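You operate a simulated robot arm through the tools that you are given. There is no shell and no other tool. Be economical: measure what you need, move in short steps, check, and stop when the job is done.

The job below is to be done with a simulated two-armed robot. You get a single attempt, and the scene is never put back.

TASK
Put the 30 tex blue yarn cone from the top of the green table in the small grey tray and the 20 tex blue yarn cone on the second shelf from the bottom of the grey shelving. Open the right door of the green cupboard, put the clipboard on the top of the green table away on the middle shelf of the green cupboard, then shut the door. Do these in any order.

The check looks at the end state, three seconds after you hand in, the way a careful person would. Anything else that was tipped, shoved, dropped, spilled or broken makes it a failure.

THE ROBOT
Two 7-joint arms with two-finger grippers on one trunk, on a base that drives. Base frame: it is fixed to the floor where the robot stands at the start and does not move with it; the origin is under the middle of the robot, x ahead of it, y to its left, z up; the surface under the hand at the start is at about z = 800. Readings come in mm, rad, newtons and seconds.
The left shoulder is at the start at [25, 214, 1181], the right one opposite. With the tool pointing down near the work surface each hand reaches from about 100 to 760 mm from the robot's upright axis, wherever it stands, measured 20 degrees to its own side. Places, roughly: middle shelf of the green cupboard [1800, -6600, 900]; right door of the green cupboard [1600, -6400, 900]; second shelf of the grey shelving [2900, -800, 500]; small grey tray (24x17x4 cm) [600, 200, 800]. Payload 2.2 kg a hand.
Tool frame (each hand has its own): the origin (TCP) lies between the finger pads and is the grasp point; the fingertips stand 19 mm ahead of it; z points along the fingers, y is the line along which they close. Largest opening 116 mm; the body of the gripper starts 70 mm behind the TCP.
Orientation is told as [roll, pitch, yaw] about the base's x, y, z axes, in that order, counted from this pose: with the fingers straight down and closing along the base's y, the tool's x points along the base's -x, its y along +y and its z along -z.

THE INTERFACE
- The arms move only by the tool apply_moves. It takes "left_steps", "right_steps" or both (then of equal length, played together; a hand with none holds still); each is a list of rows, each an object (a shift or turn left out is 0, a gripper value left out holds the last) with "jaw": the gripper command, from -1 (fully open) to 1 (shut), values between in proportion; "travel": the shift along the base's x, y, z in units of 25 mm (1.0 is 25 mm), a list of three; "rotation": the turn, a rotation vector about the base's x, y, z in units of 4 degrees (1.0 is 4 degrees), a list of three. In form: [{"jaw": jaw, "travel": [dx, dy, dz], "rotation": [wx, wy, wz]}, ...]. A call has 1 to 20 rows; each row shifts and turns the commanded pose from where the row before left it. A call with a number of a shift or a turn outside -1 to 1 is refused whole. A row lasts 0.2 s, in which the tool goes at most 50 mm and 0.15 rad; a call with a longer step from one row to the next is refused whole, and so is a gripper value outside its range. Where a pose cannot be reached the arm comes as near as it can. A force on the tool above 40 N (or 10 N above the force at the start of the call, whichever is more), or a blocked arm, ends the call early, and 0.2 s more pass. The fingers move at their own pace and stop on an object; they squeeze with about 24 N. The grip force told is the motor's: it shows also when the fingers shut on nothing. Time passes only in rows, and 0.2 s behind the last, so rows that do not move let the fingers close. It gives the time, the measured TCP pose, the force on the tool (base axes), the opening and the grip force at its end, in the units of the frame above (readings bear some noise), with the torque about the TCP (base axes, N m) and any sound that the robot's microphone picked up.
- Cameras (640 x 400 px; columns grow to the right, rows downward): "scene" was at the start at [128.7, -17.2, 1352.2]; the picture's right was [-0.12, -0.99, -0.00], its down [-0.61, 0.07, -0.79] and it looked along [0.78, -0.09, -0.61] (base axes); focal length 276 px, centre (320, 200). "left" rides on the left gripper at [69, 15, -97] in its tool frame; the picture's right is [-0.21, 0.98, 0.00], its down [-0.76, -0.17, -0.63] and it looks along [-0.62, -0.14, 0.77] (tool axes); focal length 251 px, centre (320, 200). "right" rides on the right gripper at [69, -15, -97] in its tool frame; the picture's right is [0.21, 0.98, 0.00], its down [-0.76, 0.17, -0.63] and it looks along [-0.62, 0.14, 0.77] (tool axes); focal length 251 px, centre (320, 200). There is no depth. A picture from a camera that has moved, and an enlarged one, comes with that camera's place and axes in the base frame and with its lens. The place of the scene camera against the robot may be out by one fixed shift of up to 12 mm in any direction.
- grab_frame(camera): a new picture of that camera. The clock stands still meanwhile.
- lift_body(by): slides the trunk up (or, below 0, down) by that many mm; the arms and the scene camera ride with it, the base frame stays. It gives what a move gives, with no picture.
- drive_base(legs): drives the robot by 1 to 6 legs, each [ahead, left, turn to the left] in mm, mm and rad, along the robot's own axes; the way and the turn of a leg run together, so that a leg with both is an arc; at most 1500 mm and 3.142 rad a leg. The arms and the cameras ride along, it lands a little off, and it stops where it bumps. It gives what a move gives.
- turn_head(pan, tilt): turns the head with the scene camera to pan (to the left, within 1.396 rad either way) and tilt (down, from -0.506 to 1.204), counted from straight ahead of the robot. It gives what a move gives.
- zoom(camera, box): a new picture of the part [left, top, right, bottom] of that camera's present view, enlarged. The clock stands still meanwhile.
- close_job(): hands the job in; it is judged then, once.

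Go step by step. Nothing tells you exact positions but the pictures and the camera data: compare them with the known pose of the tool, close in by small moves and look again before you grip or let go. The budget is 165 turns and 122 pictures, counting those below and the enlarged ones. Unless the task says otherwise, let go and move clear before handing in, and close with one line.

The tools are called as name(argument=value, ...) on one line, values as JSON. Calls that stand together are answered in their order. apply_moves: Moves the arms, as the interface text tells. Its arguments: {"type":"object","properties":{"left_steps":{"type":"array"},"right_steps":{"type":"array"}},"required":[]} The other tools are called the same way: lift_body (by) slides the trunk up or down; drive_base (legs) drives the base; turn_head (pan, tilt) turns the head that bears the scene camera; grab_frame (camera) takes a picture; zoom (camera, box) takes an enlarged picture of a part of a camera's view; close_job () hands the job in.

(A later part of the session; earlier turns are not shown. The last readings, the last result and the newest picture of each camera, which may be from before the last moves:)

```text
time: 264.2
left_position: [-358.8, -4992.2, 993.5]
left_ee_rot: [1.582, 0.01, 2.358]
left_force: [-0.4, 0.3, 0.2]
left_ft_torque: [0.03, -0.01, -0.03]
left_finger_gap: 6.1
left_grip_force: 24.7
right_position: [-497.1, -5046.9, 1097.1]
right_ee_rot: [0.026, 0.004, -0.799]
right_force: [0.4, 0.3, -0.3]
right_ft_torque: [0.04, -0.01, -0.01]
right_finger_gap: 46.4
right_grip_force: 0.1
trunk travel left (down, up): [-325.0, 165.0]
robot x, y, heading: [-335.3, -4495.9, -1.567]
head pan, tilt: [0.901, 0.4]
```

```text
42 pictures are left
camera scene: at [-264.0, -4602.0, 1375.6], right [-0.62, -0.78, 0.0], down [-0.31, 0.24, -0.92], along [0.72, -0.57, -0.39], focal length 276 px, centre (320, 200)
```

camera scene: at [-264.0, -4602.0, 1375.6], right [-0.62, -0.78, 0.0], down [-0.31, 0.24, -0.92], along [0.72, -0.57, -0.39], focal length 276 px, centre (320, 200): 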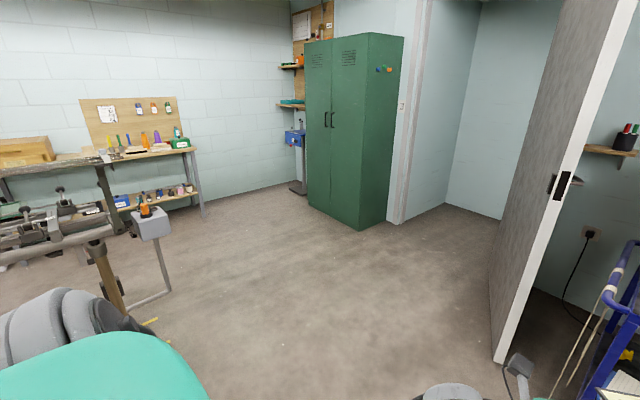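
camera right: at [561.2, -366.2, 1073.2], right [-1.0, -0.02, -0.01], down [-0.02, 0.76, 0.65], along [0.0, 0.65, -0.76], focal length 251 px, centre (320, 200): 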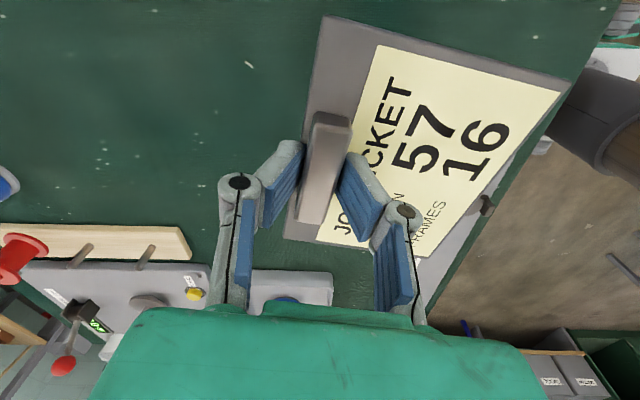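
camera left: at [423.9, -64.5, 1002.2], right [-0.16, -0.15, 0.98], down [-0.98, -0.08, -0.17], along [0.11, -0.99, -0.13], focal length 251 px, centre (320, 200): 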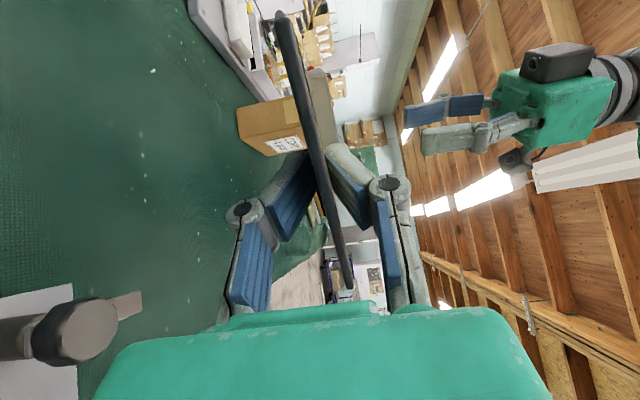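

Path: keep clear of the open room door and the stand's foot by going ahead 400, left 950, then diagonally, then left, ending near [1900,-5450].

drive_base(legs=[[380, 0, 0], [0, 950, 0], [500, 550, 0], [0, 700, 0]])

turn_head(pan=0.0, tilt=0.4)

grab_frame(camera="scene")

```text
time: 278.2
left_position: [1821.6, -5873.6, 993.6]
left_ee_rot: [1.579, 0.011, 2.351]
left_force: [0.2, 1.1, -0.6]
left_ft_torque: [0.05, -0.04, 0.02]
left_finger_gap: 6.0
left_grip_force: 23.7
right_position: [1682.1, -5925.7, 1096.2]
right_ee_rot: [0.03, 0.001, -0.806]
right_force: [-0.2, 0.5, 0.2]
right_ft_torque: [-0.01, -0.05, -0.01]
right_finger_gap: 46.3
right_grip_force: 0.2
trunk travel left (down, up): [-325.0, 165.0]
robot x, y, heading: [1854.9, -5377.6, -1.574]
head pan, tilt: [0.901, 0.4]
```

```text
time: 279.4
left_position: [1835.3, -5871.3, 995.9]
left_ee_rot: [1.588, 0.006, 2.353]
left_force: [0.5, 0.5, -0.9]
left_ft_torque: [0.07, -0.01, 0.02]
left_finger_gap: 6.0
left_grip_force: 24.3
right_position: [1696.8, -5923.7, 1099.2]
right_ee_rot: [0.019, 0.005, -0.807]
right_force: [0.3, 0.2, 0.4]
right_ft_torque: [0.02, 0.06, 0.05]
right_finger_gap: 46.3
right_grip_force: 0.1
trunk travel left (down, up): [-325.0, 165.0]
robot x, y, heading: [1854.7, -5376.1, -1.576]
head pan, tilt: [0.0, 0.4]
```

```text
41 pictures are left
camera scene: at [1860.5, -5518.0, 1375.4], right [-1.0, 0.0, 0.0], down [0.0, 0.39, -0.92], along [0.0, -0.92, -0.39], focal length 276 px, centre (320, 200)
```

scene: 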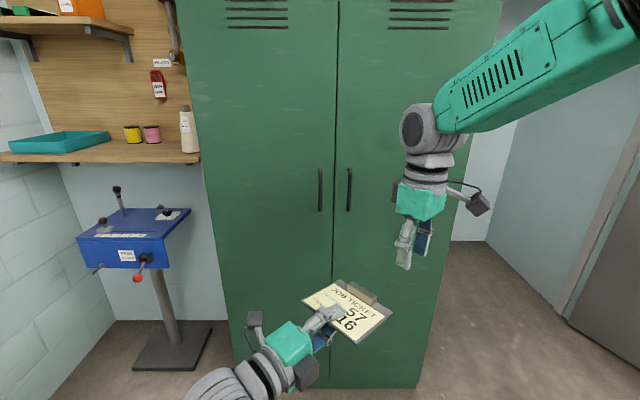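

The handle of the right door is a vertical bar at about x=1766, z 975–1130, front plane y≈−6400. I swing the board aside to the left and bring the right hand to a forward-pointing posture.

apply_moves(left_steps=[{"travel": [0.8, 0.3, 0]}, {"travel": [0.8, 0.3, 0]}, {"travel": [0.8, 0.3, 0]}, {"travel": [0.8, 0.3, 0]}, {"travel": [0.8, 0.3, 0]}, {"travel": [0.8, 0.3, 0]}, {"travel": [0.8, 0.3, 0]}, {"travel": [0.8, 0.3, 0]}, {"travel": [0.8, 0.3, 0]}, {"travel": [0.8, 0.3, 0]}, {"travel": [0.8, 0.3, 0]}, {}, {}, {}, {}, {}, {}, {}, {}, {}], right_steps=[{"rotation": [0, 0, -1]}, {"rotation": [0, 0, -1]}, {"rotation": [0, 0, -1]}, {"rotation": [0, 0, -1]}, {"rotation": [0, 0, -1]}, {"rotation": [0, 0, -1]}, {"rotation": [0, 0, -1]}, {"rotation": [0, 0, -1]}, {"rotation": [0, 0, -1]}, {"rotation": [0, 0, -1]}, {"rotation": [0, 0, -1]}, {"rotation": [-1, 0, 0]}, {"rotation": [-1, 0, 0]}, {"rotation": [-1, 0, 0]}, {"rotation": [-1, 0, 0]}, {"rotation": [-1, 0, 0]}, {"rotation": [-1, 0, 0]}, {"rotation": [-1, 0, 0]}, {"rotation": [-1, 0, 0]}, {"rotation": [-1, 0, 0]}])

apply_moves(right_steps=[{"rotation": [-1, 0, 0]}, {"rotation": [-1, 0, 0]}, {"rotation": [-1, 0, 0]}, {"rotation": [-1, 0, 0]}, {"rotation": [-1, 0, 0]}, {"rotation": [-1, 0, 0]}, {"rotation": [-1, 0, 0]}, {"rotation": [-1, 0, 0]}, {"rotation": [-1, 0, 0]}, {"rotation": [-1, 0, 0]}, {"rotation": [-1, 0, 0]}, {"rotation": [-1, 0, 0]}, {}, {}])

drive_base(legs=[[230, 95, 0]])

apply_moves(left_steps=[{}, {}, {}, {}, {}, {}, {}, {}, {}, {}, {}, {}, {}, {}, {}, {}, {}, {}, {}, {}])

grab_frame(camera="scene")

grab_frame(camera="right")

```text
time: 283.6
left_position: [2024.9, -5835.4, 994.5]
left_ee_rot: [1.583, 0.009, 2.341]
left_force: [0.1, -0.2, -0.6]
left_ft_torque: [0.04, -0.06, 0.04]
left_finger_gap: 5.9
left_grip_force: 24.2
left hand out of reach, approached as far as the arm can: row 8, 9, 10, 11
right_position: [1691.2, -5922.5, 1099.3]
right_ee_rot: [0.026, -0.627, -1.574]
right_force: [-0.2, -0.4, -0.3]
right_ft_torque: [0.01, 0.0, 0.0]
right_finger_gap: 46.3
right_grip_force: 0.1
trunk travel left (down, up): [-325.0, 165.0]
robot x, y, heading: [1854.0, -5378.4, -1.574]
head pan, tilt: [0.0, 0.4]
```

```text
time: 286.6
left_position: [2024.9, -5836.1, 993.9]
left_ee_rot: [1.581, 0.01, 2.342]
left_force: [-0.3, 0.3, -0.6]
left_ft_torque: [0.03, -0.05, -0.03]
left_finger_gap: 5.9
left_grip_force: 24.3
right_position: [1678.0, -5928.6, 1118.7]
right_ee_rot: [0.62, -1.471, -2.196]
right_force: [-0.3, 0.0, -0.4]
right_ft_torque: [-0.04, 0.01, 0.01]
right_finger_gap: 46.3
right_grip_force: 0.0
trunk travel left (down, up): [-325.0, 165.0]
robot x, y, heading: [1851.3, -5371.2, -1.578]
head pan, tilt: [0.0, 0.4]
```

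```text
time: 288.4
left_position: [2115.2, -6069.1, 995.3]
left_ee_rot: [1.582, 0.009, 2.342]
left_force: [0.0, 0.4, -0.6]
left_ft_torque: [0.04, -0.01, -0.01]
left_finger_gap: 6.0
left_grip_force: 24.1
right_position: [1768.6, -6161.2, 1113.0]
right_ee_rot: [0.58, -1.46, -2.159]
right_force: [0.2, 0.1, -0.4]
right_ft_torque: [-0.03, 0.0, 0.05]
right_finger_gap: 46.3
right_grip_force: 0.1
trunk travel left (down, up): [-325.0, 165.0]
robot x, y, heading: [1949.7, -5607.7, -1.569]
head pan, tilt: [0.0, 0.4]
```

```text
time: 292.6
left_position: [2116.0, -6066.5, 995.0]
left_ee_rot: [1.584, 0.012, 2.342]
left_force: [0.2, -0.4, -1.8]
left_ft_torque: [0.02, 0.0, -0.02]
left_finger_gap: 5.9
left_grip_force: 24.2
right_position: [1767.2, -6160.0, 1115.0]
right_ee_rot: [0.614, -1.46, -2.197]
right_force: [0.1, 0.2, -0.5]
right_ft_torque: [-0.02, 0.0, 0.0]
right_finger_gap: 46.5
right_grip_force: 0.0
trunk travel left (down, up): [-325.0, 165.0]
robot x, y, heading: [1949.7, -5610.6, -1.573]
head pan, tilt: [0.0, 0.4]
```

```text
40 pictures are left
camera scene: at [1950.3, -5750.3, 1375.5], right [-1.0, 0.0, 0.0], down [0.0, 0.39, -0.92], along [0.0, -0.92, -0.39], focal length 276 px, centre (320, 200)
```

scene: 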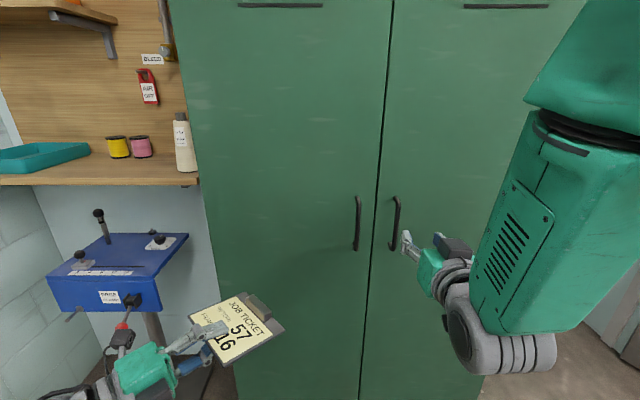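

```text
39 pictures are left
camera right: at [1757.3, -6056.9, 1052.6], right [0.99, 0.0, -0.15], down [0.12, 0.56, 0.82], along [0.09, -0.83, 0.55], focal length 251 px, centre (320, 200)
```

right: 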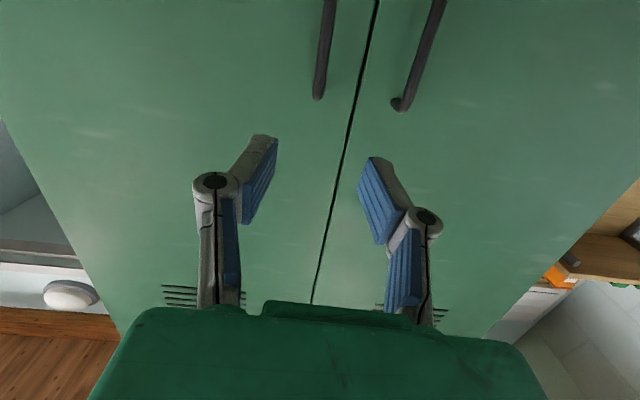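

The right hand points at the handle. I lower to z≈1060 and advance toward the bar (x≈1769).

apply_moves(right_steps=[{"jaw": -0.1, "travel": [0, -0.7, -0.5]}, {"travel": [0, -0.7, -0.5]}, {"travel": [0.1, -0.7, -0.5]}, {"travel": [0, -0.8, -0.5]}, {"travel": [0, -0.8, -0.2]}, {"travel": [0, -0.8, 0]}, {"travel": [0, -0.8, 0]}, {"travel": [0, -0.7, 0]}, {}, {}, {}])

grab_frame(camera="right")

zoom(camera="scene", box=[340, 170, 480, 258])

```text
time: 295.1
left_position: [2116.9, -6066.7, 995.9]
left_ee_rot: [1.582, 0.012, 2.342]
left_force: [-0.8, 0.5, -0.3]
left_ft_torque: [0.04, -0.06, 0.01]
left_finger_gap: 5.8
left_grip_force: 24.3
right_position: [1770.4, -6309.4, 1059.7]
right_ee_rot: [0.589, -1.462, -2.168]
right_force: [-0.6, 0.0, 0.5]
right_ft_torque: [0.0, 0.02, 0.0]
right_finger_gap: 63.6
right_grip_force: 0.1
trunk travel left (down, up): [-325.0, 165.0]
robot x, y, heading: [1952.7, -5609.2, -1.573]
head pan, tilt: [0.0, 0.4]
```

```text
38 pictures are left
camera right: at [1760.6, -6207.0, 997.9], right [0.99, 0.01, -0.16], down [0.12, 0.56, 0.82], along [0.09, -0.83, 0.55], focal length 251 px, centre (320, 200)
```

right: 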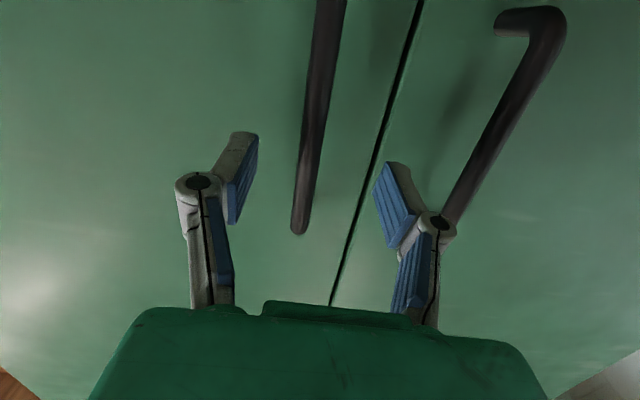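

```text
4.55 times, centred on (410, 214) of scene
camera zoom: at [1950.1, -5751.2, 1375.4], right [-1.0, 0.0, 0.0], down [0.0, 0.39, -0.92], along [0.0, -0.92, -0.39], focal length 1256 px, centre (-89, 136)
```

zoom: 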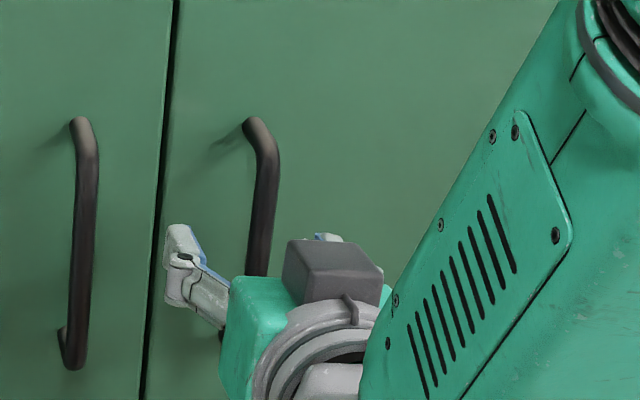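

The bar is between the fingers, about 43 mm further in. Advance and close.

apply_moves(right_steps=[{"travel": [-0.1, -0.5, 0]}, {"travel": [0, -0.5, 0]}, {"travel": [0, -0.5, 0]}, {"travel": [0, -0.3, 0]}, {}, {"jaw": 0.6}, {"jaw": 1}, {"jaw": 1}, {"jaw": 1}])

grab_frame(camera="right")

```text
time: 296.3
left_position: [2113.9, -6063.5, 995.5]
left_ee_rot: [1.581, 0.014, 2.343]
left_force: [-0.2, 0.0, -0.8]
left_ft_torque: [0.07, -0.03, -0.06]
left_finger_gap: 5.8
left_grip_force: 24.3
right_position: [1766.4, -6349.0, 1056.8]
right_ee_rot: [0.564, -1.459, -2.145]
right_force: [-4.1, 22.5, 4.9]
right_ft_torque: [-0.33, 0.03, -0.11]
right_finger_gap: 6.1
right_grip_force: 28.0
trunk travel left (down, up): [-325.0, 165.0]
robot x, y, heading: [1946.9, -5608.3, -1.577]
head pan, tilt: [0.0, 0.4]
stopped in row 6 (right hand): the force on the tool passed its limit at 53 N (the readings are from after the stop); the commanded pose is now the measured one
```

```text
36 pictures are left
camera right: at [1756.3, -6245.7, 995.9], right [0.99, 0.01, -0.16], down [0.12, 0.56, 0.82], along [0.09, -0.83, 0.55], focal length 251 px, centre (320, 200)
```

right: 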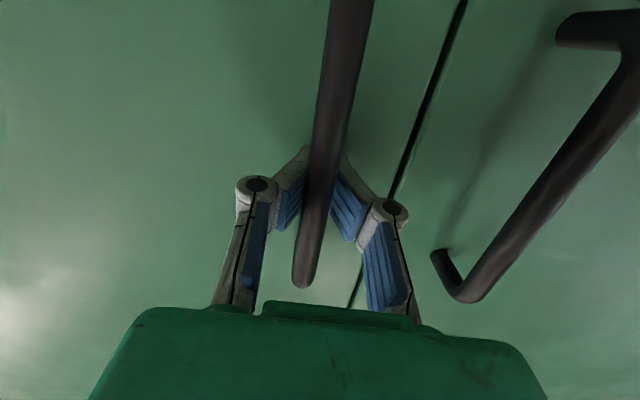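

Force of 22 N shows; possibly the fingertips touch the door. I ease back a few mm and re-read the grip.

apply_moves(right_steps=[{"jaw": 1, "travel": [0, 0.1, 0]}, {"travel": [0, 0.1, 0]}, {}, {}])

zoom(camera="right", box=[220, 90, 420, 290])

```text
time: 297.3
left_position: [2113.8, -6065.6, 995.2]
left_ee_rot: [1.581, 0.014, 2.342]
left_force: [0.7, 0.6, -0.8]
left_ft_torque: [0.05, -0.05, -0.02]
left_finger_gap: 6.5
left_grip_force: 23.8
right_position: [1768.1, -6347.1, 1056.0]
right_ee_rot: [0.57, -1.46, -2.149]
right_force: [-8.6, -1.4, 3.8]
right_ft_torque: [0.01, 0.11, 0.16]
right_finger_gap: 5.9
right_grip_force: 28.4
trunk travel left (down, up): [-325.0, 165.0]
robot x, y, heading: [1950.3, -5610.4, -1.57]
head pan, tilt: [0.0, 0.4]
```

```text
2.00 times, centred on (320, 190) of right
camera zoom: at [1756.7, -6244.0, 995.0], right [0.99, 0.01, -0.15], down [0.12, 0.56, 0.82], along [0.09, -0.83, 0.55], focal length 503 px, centre (320, 220)
```

zoom: 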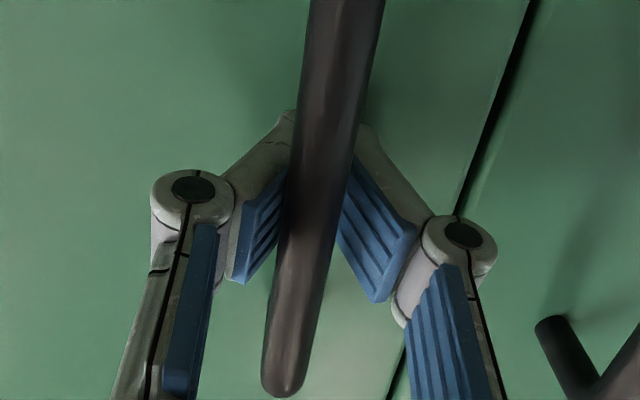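

The fingers hook around the bar. I pull gently along the door's arc.

apply_moves(right_steps=[{"travel": [0, 0.4, 0]}, {"travel": [0, 0.5, 0], "rotation": [0, 0, 0.4]}, {"travel": [-0.04, 0.6, 0], "rotation": [0, 0, 0.5]}, {"travel": [-0.08, 0.6, 0], "rotation": [0, 0, 0.5]}, {"travel": [-0.1, 0.6, 0], "rotation": [0, 0, 0.5]}, {}])

grab_frame(camera="scene")

```text
time: 298.7
left_position: [2111.6, -6066.2, 996.6]
left_ee_rot: [1.579, 0.017, 2.342]
left_force: [-0.3, 0.6, -1.4]
left_ft_torque: [0.04, -0.05, -0.01]
left_finger_gap: 6.1
left_grip_force: 23.3
right_position: [1757.8, -6280.1, 1055.7]
right_ee_rot: [0.605, -1.457, -2.05]
right_force: [-22.5, -6.1, 8.2]
right_ft_torque: [-0.32, 0.16, 0.38]
right_finger_gap: 5.9
right_grip_force: 28.2
trunk travel left (down, up): [-325.0, 165.0]
robot x, y, heading: [1951.7, -5606.7, -1.57]
head pan, tilt: [0.0, 0.4]
```

```text
34 pictures are left
camera scene: at [1941.6, -5750.3, 1375.5], right [-1.0, 0.0, 0.0], down [0.01, 0.39, -0.92], along [0.0, -0.92, -0.39], focal length 276 px, centre (320, 200)
```

scene: 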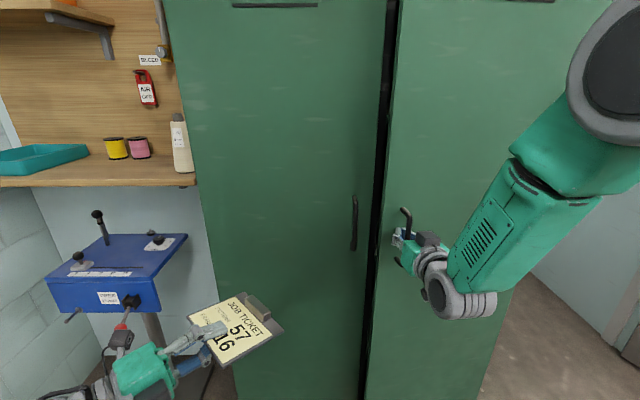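

The door is opening. Continue along the arc with the hand turning with it.

apply_moves(right_steps=[{"travel": [-0.4, 0.6, 0], "rotation": [0, 0, 0.6]}, {"travel": [-0.27, 0.634, 0], "rotation": [0, 0, 0.6]}, {"travel": [-0.28, 0.622, 0], "rotation": [0, 0, 0.6]}, {"travel": [-0.306, 0.609, 0], "rotation": [0, 0, 0.6]}, {"travel": [-0.333, 0.595, 0], "rotation": [0, 0, 0.6]}, {"travel": [-0.358, 0.58, 0], "rotation": [0, 0, 0.6]}, {"travel": [-0.383, 0.564, 0], "rotation": [0, 0, 0.6]}, {"travel": [-0.408, 0.547, 0], "rotation": [0, 0, 0.6]}, {}])

```text
time: 300.7
left_position: [2117.7, -6064.6, 995.1]
left_ee_rot: [1.583, 0.012, 2.342]
left_force: [-0.7, 0.3, -1.1]
left_ft_torque: [0.02, -0.02, -0.01]
left_finger_gap: 5.8
left_grip_force: 23.7
right_position: [1698.1, -6158.5, 1057.6]
right_ee_rot: [0.541, -1.46, -1.647]
right_force: [15.6, 11.7, -1.1]
right_ft_torque: [-0.22, 0.23, -0.14]
right_finger_gap: 0.0
right_grip_force: 28.3
trunk travel left (down, up): [-325.0, 165.0]
robot x, y, heading: [1948.9, -5605.9, -1.578]
head pan, tilt: [0.0, 0.4]
```

grab_frame(camera="scene")

grab_frame(camera="right")

```text
33 pictures are left
camera scene: at [1955.1, -5747.6, 1375.7], right [-1.0, 0.0, 0.01], down [0.0, 0.39, -0.92], along [-0.01, -0.92, -0.39], focal length 276 px, centre (320, 200)
```

scene: 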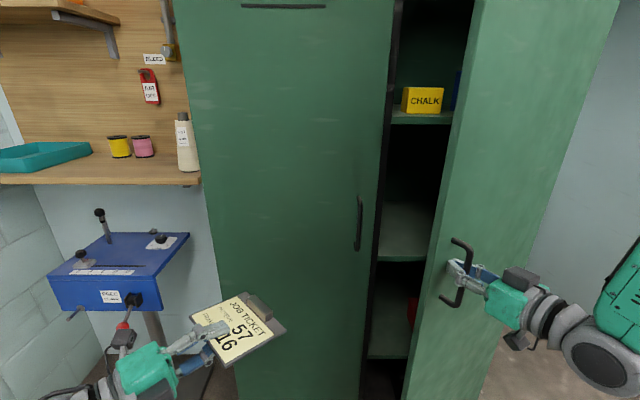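

```text
32 pictures are left
camera right: at [1642.0, -6071.7, 996.1], right [0.87, 0.46, -0.16], down [-0.14, 0.55, 0.82], along [0.46, -0.7, 0.55], focal length 251 px, centre (320, 200)
```

right: 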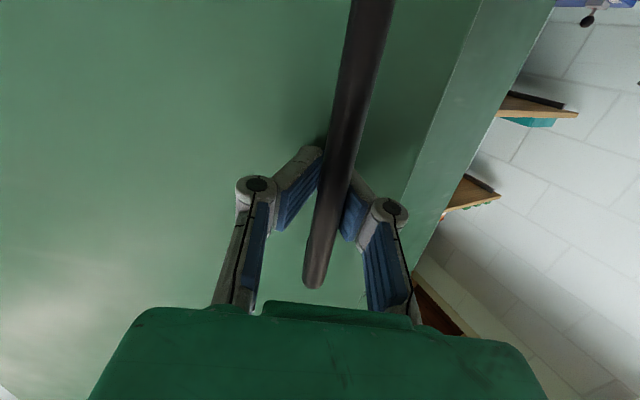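

Still hooked, door about 35° open; the middle shelf is at z≈915 and empty. Continue the arc.

apply_moves(right_steps=[{"travel": [-0.2, 0.6, 0], "rotation": [0, 0, 0.6]}, {"travel": [-0.44, 0.52, 0], "rotation": [0, 0, 0.6]}, {"travel": [-0.475, 0.489, 0], "rotation": [0, 0, 0.6]}, {"travel": [-0.496, 0.468, 0], "rotation": [0, 0, 0.6]}, {"travel": [-0.516, 0.446, 0], "rotation": [0, 0, 0.6]}, {"travel": [-0.535, 0.423, 0], "rotation": [0, 0, 0.6]}, {"travel": [-0.553, 0.399, 0], "rotation": [0, 0, 0.6]}, {"travel": [-0.57, 0.374, 0], "rotation": [0, 0, 0.6]}, {"travel": [-0.586, 0.349, 0], "rotation": [0, 0, 0.6]}, {"travel": [-0.6, 0.323, 0], "rotation": [0, 0, 0.6]}, {"travel": [-0.614, 0.297, 0], "rotation": [0, 0, 0.6]}, {}])

grab_frame(camera="scene")

```text
time: 302.4
left_position: [2111.7, -6061.5, 997.2]
left_ee_rot: [1.582, 0.016, 2.343]
left_force: [-0.2, -0.3, -0.8]
left_ft_torque: [0.03, -0.06, -0.02]
left_finger_gap: 5.8
left_grip_force: 23.8
right_position: [1610.8, -6065.7, 1056.2]
right_ee_rot: [0.633, -1.459, -1.423]
right_force: [13.2, 18.8, 7.4]
right_ft_torque: [-0.35, 0.11, -0.19]
right_finger_gap: 0.0
right_grip_force: 28.7
trunk travel left (down, up): [-325.0, 165.0]
robot x, y, heading: [1953.1, -5608.8, -1.572]
head pan, tilt: [0.0, 0.4]
stopped in row 8 (right hand): the force on the tool passed its limit at 40 N (the readings are from after the stop); the commanded pose is now the measured one
```

```text
31 pictures are left
camera scene: at [1952.0, -5744.1, 1376.4], right [-1.0, 0.0, 0.0], down [0.0, 0.39, -0.92], along [0.0, -0.92, -0.39], focal length 276 px, centre (320, 200)
```

scene: 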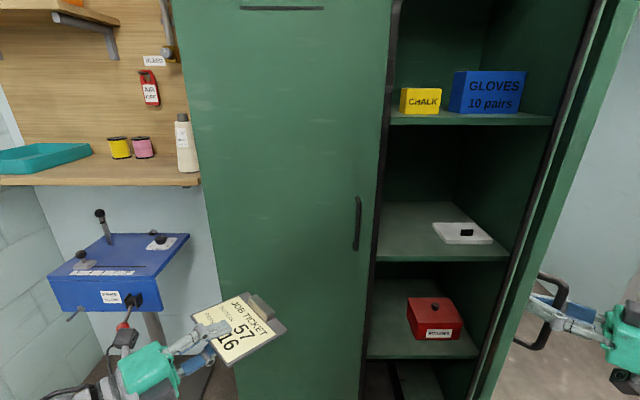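

The door is about 46° open (hinge fits ≈[1360,-6390]). Continue with the corrected radius.

apply_moves(right_steps=[{"travel": [-0.45, 0.5, 0], "rotation": [0, 0, 0.6]}, {"travel": [-0.594, 0.399, 0], "rotation": [0, 0, 0.6]}, {"travel": [-0.611, 0.373, 0], "rotation": [0, 0, 0.6]}, {"travel": [-0.627, 0.346, 0], "rotation": [0, 0, 0.6]}, {"travel": [-0.641, 0.318, 0], "rotation": [0, 0, 0.6]}, {"travel": [-0.655, 0.29, 0], "rotation": [0, 0, 0.6]}, {"travel": [-0.667, 0.261, 0], "rotation": [0, 0, 0.6]}, {"travel": [-0.677, 0.232, 0], "rotation": [0, 0, 0.5]}, {"travel": [-0.687, 0.202, 0], "rotation": [0, 0, 0.5]}, {"travel": [-0.695, 0.172, 0], "rotation": [0, 0, 0.5]}, {"travel": [-0.702, 0.142, 0], "rotation": [0, 0, 0.5]}, {}])

turn_head(pan=-0.4, tilt=0.5)

grab_frame(camera="scene")

```text
time: 305.0
left_position: [2111.7, -6063.7, 998.7]
left_ee_rot: [1.579, 0.017, 2.341]
left_force: [0.7, 0.1, -0.7]
left_ft_torque: [0.02, 0.0, 0.0]
left_finger_gap: 6.2
left_grip_force: 23.7
right_position: [1431.5, -5987.6, 1054.8]
right_ee_rot: [0.621, -1.453, -0.984]
right_force: [0.5, -0.2, 0.4]
right_ft_torque: [-0.03, 0.01, 0.0]
right_finger_gap: 0.0
right_grip_force: 28.5
trunk travel left (down, up): [-325.0, 165.0]
robot x, y, heading: [1948.2, -5611.2, -1.576]
head pan, tilt: [0.0, 0.4]
```

```text
time: 305.9
left_position: [2110.3, -6064.4, 997.1]
left_ee_rot: [1.578, 0.014, 2.343]
left_force: [-0.4, -0.1, -1.6]
left_ft_torque: [0.05, -0.06, -0.01]
left_finger_gap: 6.3
left_grip_force: 24.2
right_position: [1431.8, -5989.3, 1054.2]
right_ee_rot: [0.62, -1.454, -0.982]
right_force: [-0.3, 0.0, 0.5]
right_ft_torque: [-0.04, -0.03, 0.0]
right_finger_gap: 0.0
right_grip_force: 28.5
trunk travel left (down, up): [-325.0, 165.0]
robot x, y, heading: [1945.1, -5607.3, -1.573]
head pan, tilt: [-0.4, 0.499]
```

```text
30 pictures are left
camera scene: at [1910.8, -5740.2, 1366.4], right [-0.92, 0.39, 0.0], down [0.19, 0.44, -0.88], along [-0.34, -0.81, -0.48], focal length 276 px, centre (320, 200)
```

scene: 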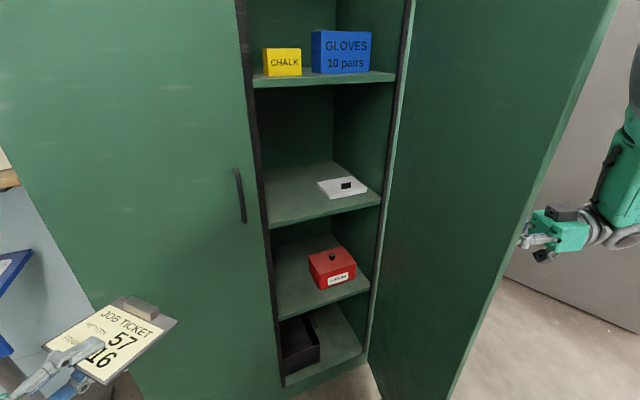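

The door is ~75° open. I pull it a bit further while turning the board to point at the cupboard, then unhook.

apply_moves(right_steps=[{"travel": [-0.5, 0.05, 0]}, {"travel": [-0.6, 0.05, 0]}, {"travel": [-0.6, 0, 0]}, {"travel": [-0.6, 0, 0]}, {"travel": [-0.6, 0, 0]}, {}, {}, {}, {}, {}], left_steps=[{"rotation": [0, 0, 0.9]}, {"rotation": [0, 0, 0.9]}, {"rotation": [0, 0, 0.9]}, {"rotation": [0, 0, 0.9]}, {"rotation": [0, 0, 0.9]}, {"rotation": [0, 0, 0.9]}, {"rotation": [0, 0, 0.9]}, {"rotation": [0, 0, 0.9]}, {"rotation": [0, 0, 0.9]}, {"rotation": [0, 0, 0.7]}])

apply_moves(right_steps=[{"jaw": -1}, {"jaw": -1}, {"jaw": -1}])

grab_frame(camera="right")

```text
time: 308.1
left_position: [2104.3, -6085.0, 998.6]
left_ee_rot: [1.572, 0.015, 2.391]
left_force: [-0.8, -0.2, -1.0]
left_ft_torque: [0.03, -0.01, 0.0]
left_finger_gap: 5.8
left_grip_force: 23.6
left hand out of reach, approached as far as the arm can: row 1, 2, 3, 4, 5, 6, 7, 8, 9
right_position: [1358.8, -5988.7, 1054.3]
right_ee_rot: [0.619, -1.454, -0.983]
right_force: [1.8, -11.9, 1.6]
right_ft_torque: [-0.16, 0.11, 0.08]
right_finger_gap: 0.0
right_grip_force: 28.5
trunk travel left (down, up): [-325.0, 165.0]
robot x, y, heading: [1947.4, -5606.0, -1.579]
head pan, tilt: [-0.4, 0.499]
```

```text
time: 308.9
left_position: [2102.8, -6083.3, 998.1]
left_ee_rot: [1.57, 0.016, 2.391]
left_force: [-0.2, -0.8, -0.9]
left_ft_torque: [0.02, -0.01, 0.0]
left_finger_gap: 6.0
left_grip_force: 23.5
right_position: [1358.3, -5985.6, 1054.1]
right_ee_rot: [0.617, -1.453, -0.98]
right_force: [0.0, -0.1, 0.5]
right_ft_torque: [0.01, -0.01, 0.01]
right_finger_gap: 115.7
right_grip_force: 0.0
trunk travel left (down, up): [-325.0, 165.0]
robot x, y, heading: [1949.2, -5609.8, -1.574]
head pan, tilt: [-0.4, 0.499]
```

```text
29 pictures are left
camera right: at [1258.9, -5959.9, 993.5], right [0.34, 0.93, -0.15], down [-0.48, 0.3, 0.82], along [0.81, -0.21, 0.55], focal length 251 px, centre (320, 200)
```

right: 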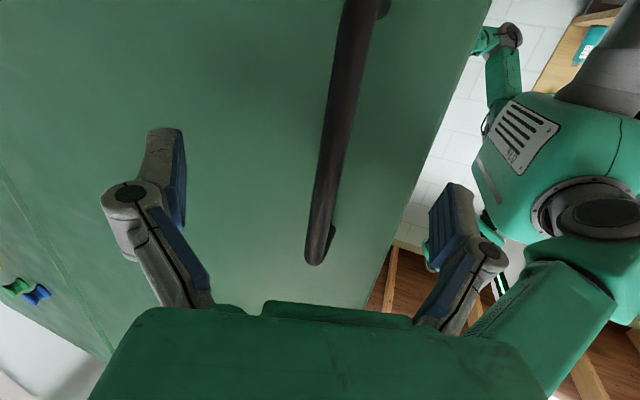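

Fingers are open around the bar. I drive the base 100 mm to the right to unhook, then pull the right arm in.

drive_base(legs=[[0, -100, 0]])

apply_moves(right_steps=[{"travel": [0, 0.6, 0], "jaw": -0.2}, {"travel": [0, 0.8, 0]}, {"travel": [0, 0.9, 0]}, {"travel": [0, 0.9, 0]}, {"travel": [0, 0.9, 0], "rotation": [0, 0, -0.8]}, {"travel": [0, 0.9, 0], "rotation": [0, 0, -0.8]}, {"travel": [0, 0.9, 0], "rotation": [0, 0, -0.8]}, {"travel": [0, 0.5, 0], "rotation": [0, 0, -0.8]}, {"rotation": [0, 0, -0.8]}, {"rotation": [0, 0, -0.8]}, {}])

grab_frame(camera="scene")

```text
time: 310.1
left_position: [2048.9, -6085.4, 991.2]
left_ee_rot: [1.587, -0.008, 2.394]
left_force: [2.1, -1.4, -2.7]
left_ft_torque: [-0.07, 0.03, -0.09]
left_finger_gap: 6.0
left_grip_force: 24.1
right_position: [1304.5, -5989.8, 1077.0]
right_ee_rot: [0.388, -1.432, -0.753]
right_force: [0.4, -3.0, 2.1]
right_ft_torque: [0.09, 0.15, 0.21]
right_finger_gap: 115.7
right_grip_force: 0.0
trunk travel left (down, up): [-325.0, 165.0]
robot x, y, heading: [1859.5, -5612.6, -1.579]
head pan, tilt: [-0.4, 0.499]
```

```text
time: 312.5
left_position: [2032.7, -6084.7, 994.8]
left_ee_rot: [1.573, 0.011, 2.395]
left_force: [0.2, -0.5, -0.7]
left_ft_torque: [0.04, -0.02, -0.09]
left_finger_gap: 5.9
left_grip_force: 23.4
right_position: [1287.7, -5828.1, 1066.7]
right_ee_rot: [0.47, -1.451, -1.165]
right_force: [-0.2, 0.5, 0.5]
right_ft_torque: [0.0, 0.02, 0.01]
right_finger_gap: 69.5
right_grip_force: 0.0
trunk travel left (down, up): [-325.0, 165.0]
robot x, y, heading: [1862.2, -5607.6, -1.575]
head pan, tilt: [-0.4, 0.499]
```

```text
28 pictures are left
camera scene: at [1822.8, -5739.4, 1366.5], right [-0.92, 0.39, 0.0], down [0.19, 0.44, -0.88], along [-0.34, -0.81, -0.48], focal length 276 px, centre (320, 200)
```

scene: 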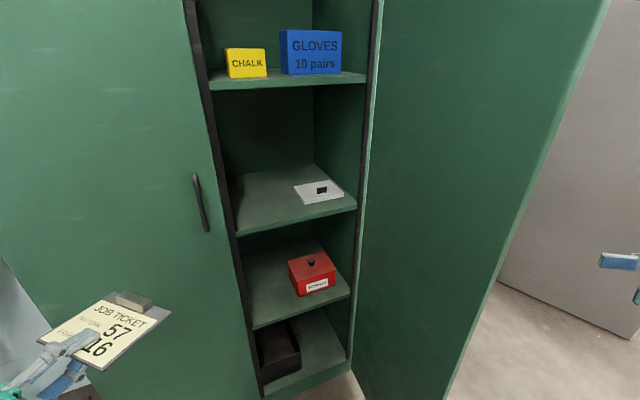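

Door stays ~80° open. The free part of the middle shelf (z≈920) is x 1570–1800. I move the base in front of it and lower the trunk a bit.

drive_base(legs=[[70, -122, 0]])

lift_body(by=-110)

apply_moves(left_steps=[{"travel": [-0.3, 0.2, 0.8]}, {"travel": [-0.3, 0.2, 0.8]}, {"travel": [-0.5, 0, 0.8], "rotation": [0, 0, 0.7]}, {"travel": [-0.5, 0, 0.8], "rotation": [0, 0, 0.7]}, {"travel": [-0.5, 0, 0.8], "rotation": [0, 0, 0.7]}, {"travel": [-0.5, 0, 0.4], "rotation": [0, 0, 0.7]}, {"travel": [-0.5, 0, 0], "rotation": [0, 0, 0.7]}, {"travel": [-0.5, 0, 0], "rotation": [0, 0, 0.7]}, {"travel": [-0.5, 0, 0], "rotation": [0, 0, 0.7]}, {"rotation": [0, 0, 0.7]}, {}, {}, {}, {}, {}, {}])

turn_head(pan=0, tilt=0.6)

grab_frame(camera="scene")

```text
time: 313.8
left_position: [1903.5, -6154.1, 996.0]
left_ee_rot: [1.573, 0.009, 2.395]
left_force: [-0.5, 0.8, -0.5]
left_ft_torque: [0.0, -0.03, 0.05]
left_finger_gap: 6.1
left_grip_force: 24.1
right_position: [1160.7, -5895.4, 1064.6]
right_ee_rot: [0.505, -1.452, -1.204]
right_force: [-0.2, -0.1, 0.4]
right_ft_torque: [0.03, 0.0, 0.03]
right_finger_gap: 69.6
right_grip_force: 0.0
trunk travel left (down, up): [-325.0, 165.0]
robot x, y, heading: [1737.4, -5679.6, -1.575]
head pan, tilt: [-0.4, 0.499]
```

```text
time: 315.2
left_position: [1913.1, -6153.2, 886.3]
left_ee_rot: [1.575, 0.011, 2.396]
left_force: [1.7, -0.4, -2.1]
left_ft_torque: [-0.02, 0.04, -0.12]
left_finger_gap: 6.0
left_grip_force: 23.2
right_position: [1168.7, -5895.4, 958.2]
right_ee_rot: [0.468, -1.451, -1.165]
right_force: [-0.7, -0.7, 1.1]
right_ft_torque: [0.07, 0.03, 0.05]
right_finger_gap: 69.6
right_grip_force: 0.1
trunk travel left (down, up): [-215.0, 275.0]
robot x, y, heading: [1738.2, -5677.3, -1.578]
head pan, tilt: [-0.4, 0.499]
```

```text
time: 318.6
left_position: [1860.4, -6167.7, 1001.4]
left_ee_rot: [1.557, 0.018, 2.503]
left_force: [1.1, -1.4, -1.2]
left_ft_torque: [0.02, -0.01, -0.05]
left_finger_gap: 6.1
left_grip_force: 23.6
left hand out of reach, approached as far as the arm can: row 3, 4, 5, 6, 7, 8, 9, 10
right_position: [1152.3, -5895.1, 950.5]
right_ee_rot: [0.573, -1.457, -1.272]
right_force: [-1.0, -0.6, -0.7]
right_ft_torque: [0.06, 0.02, 0.04]
right_finger_gap: 69.7
right_grip_force: 0.1
trunk travel left (down, up): [-215.0, 275.0]
robot x, y, heading: [1739.2, -5677.1, -1.573]
head pan, tilt: [-0.4, 0.499]
```

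```text
time: 319.5
left_position: [1853.8, -6166.9, 1002.1]
left_ee_rot: [1.555, 0.023, 2.504]
left_force: [0.4, 0.1, -1.4]
left_ft_torque: [0.03, 0.0, -0.01]
left_finger_gap: 6.0
left_grip_force: 24.1
right_position: [1145.7, -5895.4, 946.6]
right_ee_rot: [0.616, -1.457, -1.313]
right_force: [0.1, -0.8, 0.7]
right_ft_torque: [0.0, 0.03, 0.02]
right_finger_gap: 69.8
right_grip_force: 0.1
trunk travel left (down, up): [-215.0, 275.0]
robot x, y, heading: [1736.5, -5675.8, -1.575]
head pan, tilt: [0.0, 0.6]
```

```text
27 pictures are left
camera scene: at [1741.4, -5813.3, 1247.4], right [-1.0, 0.01, 0.01], down [0.0, 0.57, -0.82], along [-0.01, -0.82, -0.57], focal length 276 px, centre (320, 200)
```

scene: 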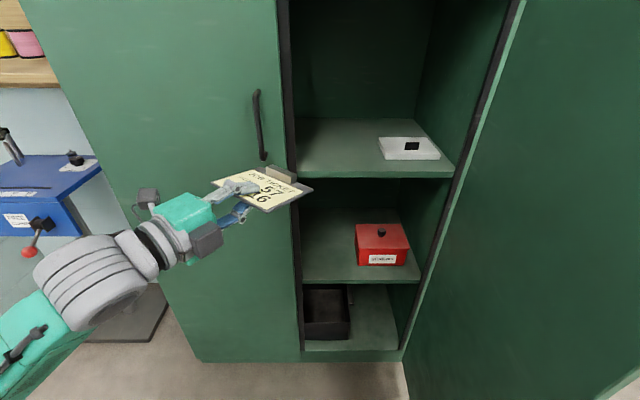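

The yaw is limited while the arm is bent; I move the board in front of the opening and extend forward, turning the hand straight as it extends.

apply_moves(left_steps=[{"travel": [-0.9, 0, 0]}, {"travel": [-0.9, 0, 0]}, {"travel": [-0.9, 0, 0]}, {"travel": [-0.9, -0.1, 0]}, {"travel": [-0.9, -0.2, 0]}, {"travel": [-0.9, -0.3, 0]}, {"travel": [-0.5, -0.6, 0], "rotation": [0, 0, 0.6]}, {"travel": [0, -0.8, 0], "rotation": [0, 0, 0.6]}, {"travel": [0, -0.8, 0], "rotation": [0, 0, 0.6]}, {"travel": [0, -0.8, 0], "rotation": [0, 0, 0.6]}, {"travel": [0, -0.8, 0], "rotation": [0, 0, 0.6]}, {"travel": [0, -0.8, 0], "rotation": [0, 0, 0.6]}, {"travel": [0, -0.6, 0], "rotation": [0, 0, 0.6]}, {"rotation": [0, 0, 0.6]}, {}, {}])

grab_frame(camera="scene")

```text
time: 322.9
left_position: [1792.0, -6180.8, 1046.3]
left_ee_rot: [1.552, 0.026, 2.499]
left_force: [0.2, -0.4, -0.6]
left_ft_torque: [0.04, -0.02, 0.01]
left_finger_gap: 5.8
left_grip_force: 23.5
left hand out of reach, approached as far as the arm can: row 1, 2, 3, 4, 5, 6, 7, 8, 9, 10, 11, 12, 13, 14
right_position: [1138.1, -5894.7, 943.2]
right_ee_rot: [0.668, -1.46, -1.366]
right_force: [-0.2, -0.5, 0.2]
right_ft_torque: [0.05, 0.01, 0.0]
right_finger_gap: 69.5
right_grip_force: 0.1
trunk travel left (down, up): [-215.0, 275.0]
robot x, y, heading: [1735.2, -5678.5, -1.575]
head pan, tilt: [0.0, 0.6]
```

```text
26 pictures are left
camera scene: at [1730.4, -5813.4, 1247.4], right [-1.0, 0.01, 0.0], down [0.01, 0.57, -0.82], along [0.0, -0.82, -0.57], focal length 276 px, centre (320, 200)
```

scene: 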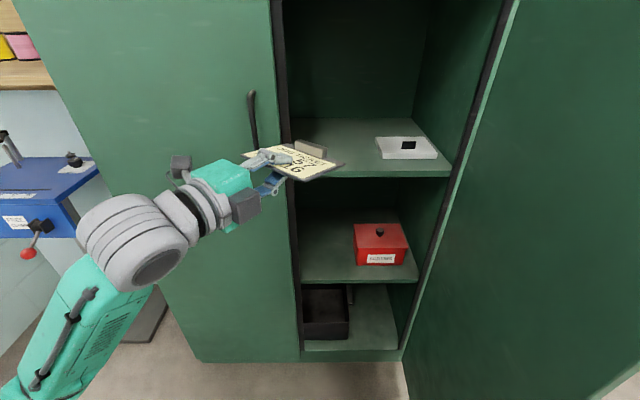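

The left hand must work further to the robot's left to point straight. I move the hand left, straighten it there, and then shift the base right.

apply_moves(left_steps=[{"travel": [0.8, 0.3, -0.3]}, {"travel": [0.9, 0.3, -0.3]}, {"travel": [0.9, 0.2, -0.3]}, {"travel": [0.9, 0, -0.3]}, {"travel": [0.9, 0, -0.3]}, {"travel": [0.9, 0, -0.3]}, {"travel": [0.9, 0, 0]}, {"travel": [0.9, 0, 0]}, {"travel": [0.6, 0, 0], "rotation": [0, 0, 0.6]}, {"rotation": [0, 0, 0.7]}, {"rotation": [0, 0, 0.7]}, {"rotation": [0, 0, 0.7]}, {"rotation": [0, 0, 0.7]}, {"rotation": [0, 0, 0.7]}, {"rotation": [0, 0, 0.7]}, {}])

drive_base(legs=[[-58, 0, 0]])

grab_frame(camera="scene")

```text
time: 326.3
left_position: [1978.9, -6205.5, 1063.2]
left_ee_rot: [1.544, 0.026, 2.778]
left_force: [0.3, 0.4, -0.9]
left_ft_torque: [0.03, 0.0, 0.0]
left_finger_gap: 6.0
left_grip_force: 23.9
left hand out of reach, approached as far as the arm can: row 8, 9, 10, 11, 12, 13, 14, 15
right_position: [1141.3, -5893.4, 943.8]
right_ee_rot: [0.655, -1.455, -1.352]
right_force: [0.5, 0.5, 0.4]
right_ft_torque: [0.01, -0.02, -0.03]
right_finger_gap: 69.5
right_grip_force: 0.0
trunk travel left (down, up): [-215.0, 275.0]
robot x, y, heading: [1735.9, -5679.6, -1.581]
head pan, tilt: [0.0, 0.6]
```

```text
time: 327.2
left_position: [1978.5, -6144.2, 1065.7]
left_ee_rot: [1.546, 0.027, 2.778]
left_force: [0.1, 0.5, -0.9]
left_ft_torque: [0.06, -0.01, 0.02]
left_finger_gap: 6.2
left_grip_force: 23.7
right_position: [1141.0, -5832.7, 945.1]
right_ee_rot: [0.65, -1.458, -1.349]
right_force: [0.0, 1.3, 0.3]
right_ft_torque: [-0.03, 0.03, -0.02]
right_finger_gap: 69.6
right_grip_force: 0.1
trunk travel left (down, up): [-215.0, 275.0]
robot x, y, heading: [1735.3, -5620.2, -1.577]
head pan, tilt: [0.0, 0.6]
```

```text
25 pictures are left
camera scene: at [1732.9, -5753.0, 1247.6], right [-1.0, 0.01, 0.0], down [0.0, 0.57, -0.82], along [0.0, -0.82, -0.57], focal length 276 px, centre (320, 200)
```

scene: 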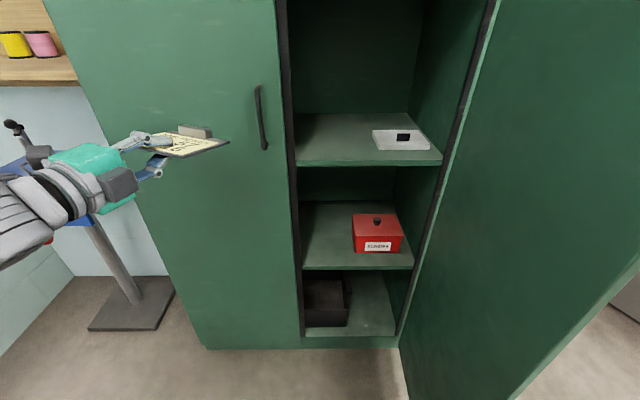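

Now pointing 20° off straight — good enough. Shift the base right 290 mm.

drive_base(legs=[[0, -285, 0]])

apply_moves(left_steps=[{}, {}, {}, {}, {}, {}, {}, {}, {}, {}])

apply_moves(left_steps=[{"travel": [0, -0.5, -0.4]}, {"travel": [0, -0.6, -0.4]}, {"travel": [0, -0.6, -0.4]}, {"travel": [0, -0.6, -0.4]}, {"travel": [0, -0.6, -0.3]}, {"travel": [0, -0.6, -0.3]}, {"travel": [0, -0.6, -0.2]}, {"travel": [0, -0.6, 0]}, {}, {}, {}, {}, {}])

grab_frame(camera="scene")

```text
time: 329.2
left_position: [1714.1, -6143.1, 1059.8]
left_ee_rot: [1.55, 0.012, 2.784]
left_force: [-0.1, -0.2, -1.7]
left_ft_torque: [0.03, -0.05, -0.02]
left_finger_gap: 6.0
left_grip_force: 23.7
right_position: [873.3, -5832.1, 953.4]
right_ee_rot: [0.508, -1.455, -1.207]
right_force: [0.2, -0.7, -0.2]
right_ft_torque: [0.0, -0.01, 0.04]
right_finger_gap: 69.5
right_grip_force: 0.1
trunk travel left (down, up): [-215.0, 275.0]
robot x, y, heading: [1452.6, -5615.5, -1.578]
head pan, tilt: [0.0, 0.6]
```

```text
time: 331.4
left_position: [1696.9, -6140.9, 1065.7]
left_ee_rot: [1.548, 0.027, 2.782]
left_force: [0.3, 0.0, -1.6]
left_ft_torque: [0.03, -0.01, -0.02]
left_finger_gap: 6.1
left_grip_force: 23.7
right_position: [858.9, -5832.1, 945.9]
right_ee_rot: [0.644, -1.462, -1.338]
right_force: [0.2, -0.4, -0.6]
right_ft_torque: [0.01, 0.01, -0.03]
right_finger_gap: 69.8
right_grip_force: 0.0
trunk travel left (down, up): [-215.0, 275.0]
robot x, y, heading: [1452.3, -5618.5, -1.575]
head pan, tilt: [0.0, 0.6]
```

```text
time: 334.2
left_position: [1703.2, -6262.2, 1012.6]
left_ee_rot: [1.545, 0.026, 2.786]
left_force: [-0.1, 0.1, -0.5]
left_ft_torque: [0.06, -0.02, 0.0]
left_finger_gap: 5.9
left_grip_force: 23.9
left hand out of reach, approached as far as the arm can: row 2, 4
right_position: [860.1, -5832.4, 946.1]
right_ee_rot: [0.634, -1.459, -1.33]
right_force: [1.1, -0.5, 0.3]
right_ft_torque: [-0.03, 0.01, 0.01]
right_finger_gap: 69.7
right_grip_force: 0.0
trunk travel left (down, up): [-215.0, 275.0]
robot x, y, heading: [1454.9, -5617.6, -1.577]
head pan, tilt: [0.0, 0.6]
```

```text
24 pictures are left
camera scene: at [1450.6, -5753.7, 1247.3], right [-1.0, 0.0, 0.0], down [0.0, 0.57, -0.82], along [0.0, -0.82, -0.57], focal length 276 px, centre (320, 200)
```

scene: 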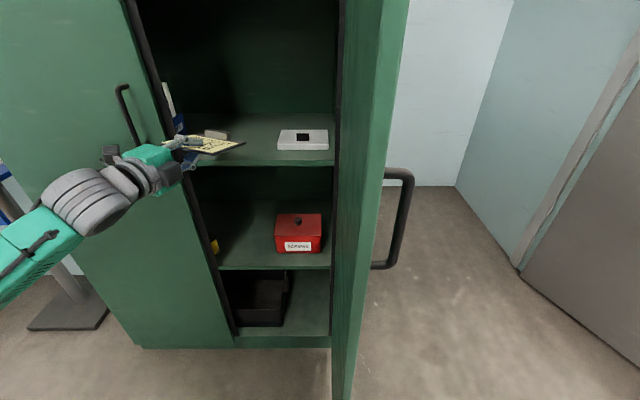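

Clear view of the spot left of the white case. Extend forward over the shelf, straightening a little more.

apply_moves(left_steps=[{"travel": [-0.15, -0.6, 0]}, {"travel": [-0.15, -0.6, 0]}, {"travel": [-0.15, -0.6, 0], "rotation": [0, 0, 0.4]}, {"travel": [0, -0.6, 0], "rotation": [0, 0, 0.4]}, {"travel": [0, -0.6, 0], "rotation": [0, 0, 0.4]}, {"travel": [0, -0.6, 0], "rotation": [0, 0, 0.4]}, {"travel": [0, -0.6, -0.2], "rotation": [0, 0, 0.4]}, {"travel": [0, -0.6, -0.2], "rotation": [0, 0, 0.4]}, {"travel": [0, -0.6, -0.2]}, {"travel": [0, -0.6, -0.2]}, {"travel": [0, -0.6, -0.2]}, {}, {}, {}, {}])

grab_frame(camera="scene")

grab_frame(camera="left")

```text
time: 336.6
left_position: [1723.9, -6436.0, 1011.3]
left_ee_rot: [1.547, 0.03, 2.949]
left_force: [0.0, 0.1, -0.9]
left_ft_torque: [0.02, -0.02, 0.0]
left_finger_gap: 6.0
left_grip_force: 23.9
left hand out of reach, approached as far as the arm can: row 5, 6, 7, 8
right_position: [859.1, -5830.3, 947.1]
right_ee_rot: [0.627, -1.463, -1.321]
right_force: [0.0, 0.4, 0.8]
right_ft_torque: [0.0, 0.0, 0.0]
right_finger_gap: 69.7
right_grip_force: 0.0
trunk travel left (down, up): [-215.0, 275.0]
robot x, y, heading: [1452.1, -5618.8, -1.573]
head pan, tilt: [0.0, 0.6]
stopped in row 11 (left hand): the force on the tool passed its limit at 60 N (the readings are from after the stop); the commanded pose is now the measured one
```

```text
23 pictures are left
camera scene: at [1448.4, -5753.6, 1247.4], right [-1.0, 0.0, 0.0], down [0.0, 0.57, -0.82], along [0.0, -0.82, -0.57], focal length 276 px, centre (320, 200)
```

scene: 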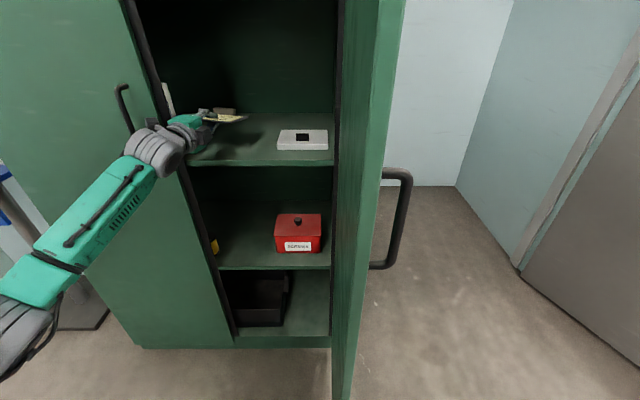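

```text
22 pictures are left
camera left: at [1808.3, -6356.9, 1028.9], right [-0.24, 0.02, 0.97], down [-0.62, 0.77, -0.17], along [-0.75, -0.64, -0.17], focal length 251 px, centre (320, 200)
```

left: 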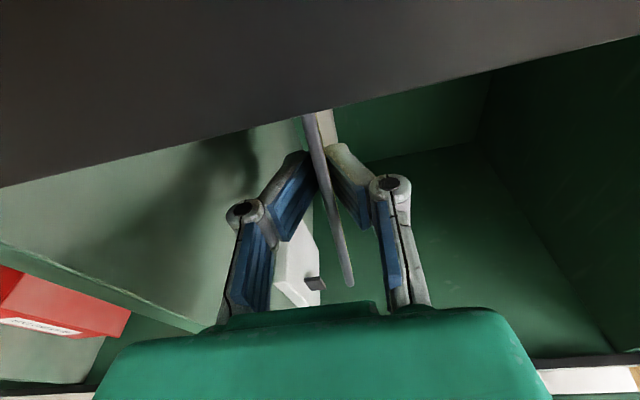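

The hand's camera touched the closed left door's edge (hand drifted to x=1724). I back off slightly and shift right by 45 mm.

apply_moves(left_steps=[{"travel": [0, 0.6, 0]}, {"travel": [-0.3, 0.4, 0]}, {"travel": [-0.5, 0, 0]}, {"travel": [-0.5, 0, 0]}, {"travel": [-0.5, 0, 0]}, {"travel": [-0.4, 0, 0]}, {}, {}])

grab_frame(camera="left")

```text
time: 338.4
left_position: [1705.6, -6434.8, 1031.5]
left_ee_rot: [1.541, 0.029, 2.94]
left_force: [0.2, 0.0, -1.4]
left_ft_torque: [0.02, 0.01, 0.02]
left_finger_gap: 6.1
left_grip_force: 23.7
left hand out of reach, approached as far as the arm can: row 2, 3, 4, 5, 6
right_position: [858.5, -5831.2, 947.4]
right_ee_rot: [0.627, -1.464, -1.322]
right_force: [-0.6, 0.6, 0.4]
right_ft_torque: [0.01, 0.01, -0.02]
right_finger_gap: 69.6
right_grip_force: 0.1
trunk travel left (down, up): [-215.0, 275.0]
robot x, y, heading: [1454.6, -5617.1, -1.574]
head pan, tilt: [0.0, 0.6]
```

```text
21 pictures are left
camera left: at [1791.5, -6354.8, 1048.8], right [-0.24, 0.02, 0.97], down [-0.61, 0.78, -0.17], along [-0.76, -0.63, -0.17], focal length 251 px, centre (320, 200)
```

left: 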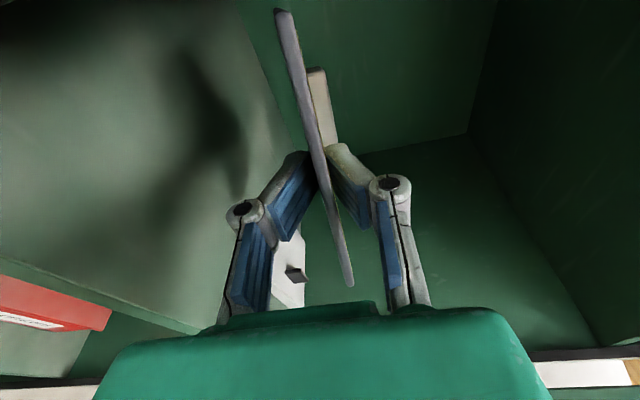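

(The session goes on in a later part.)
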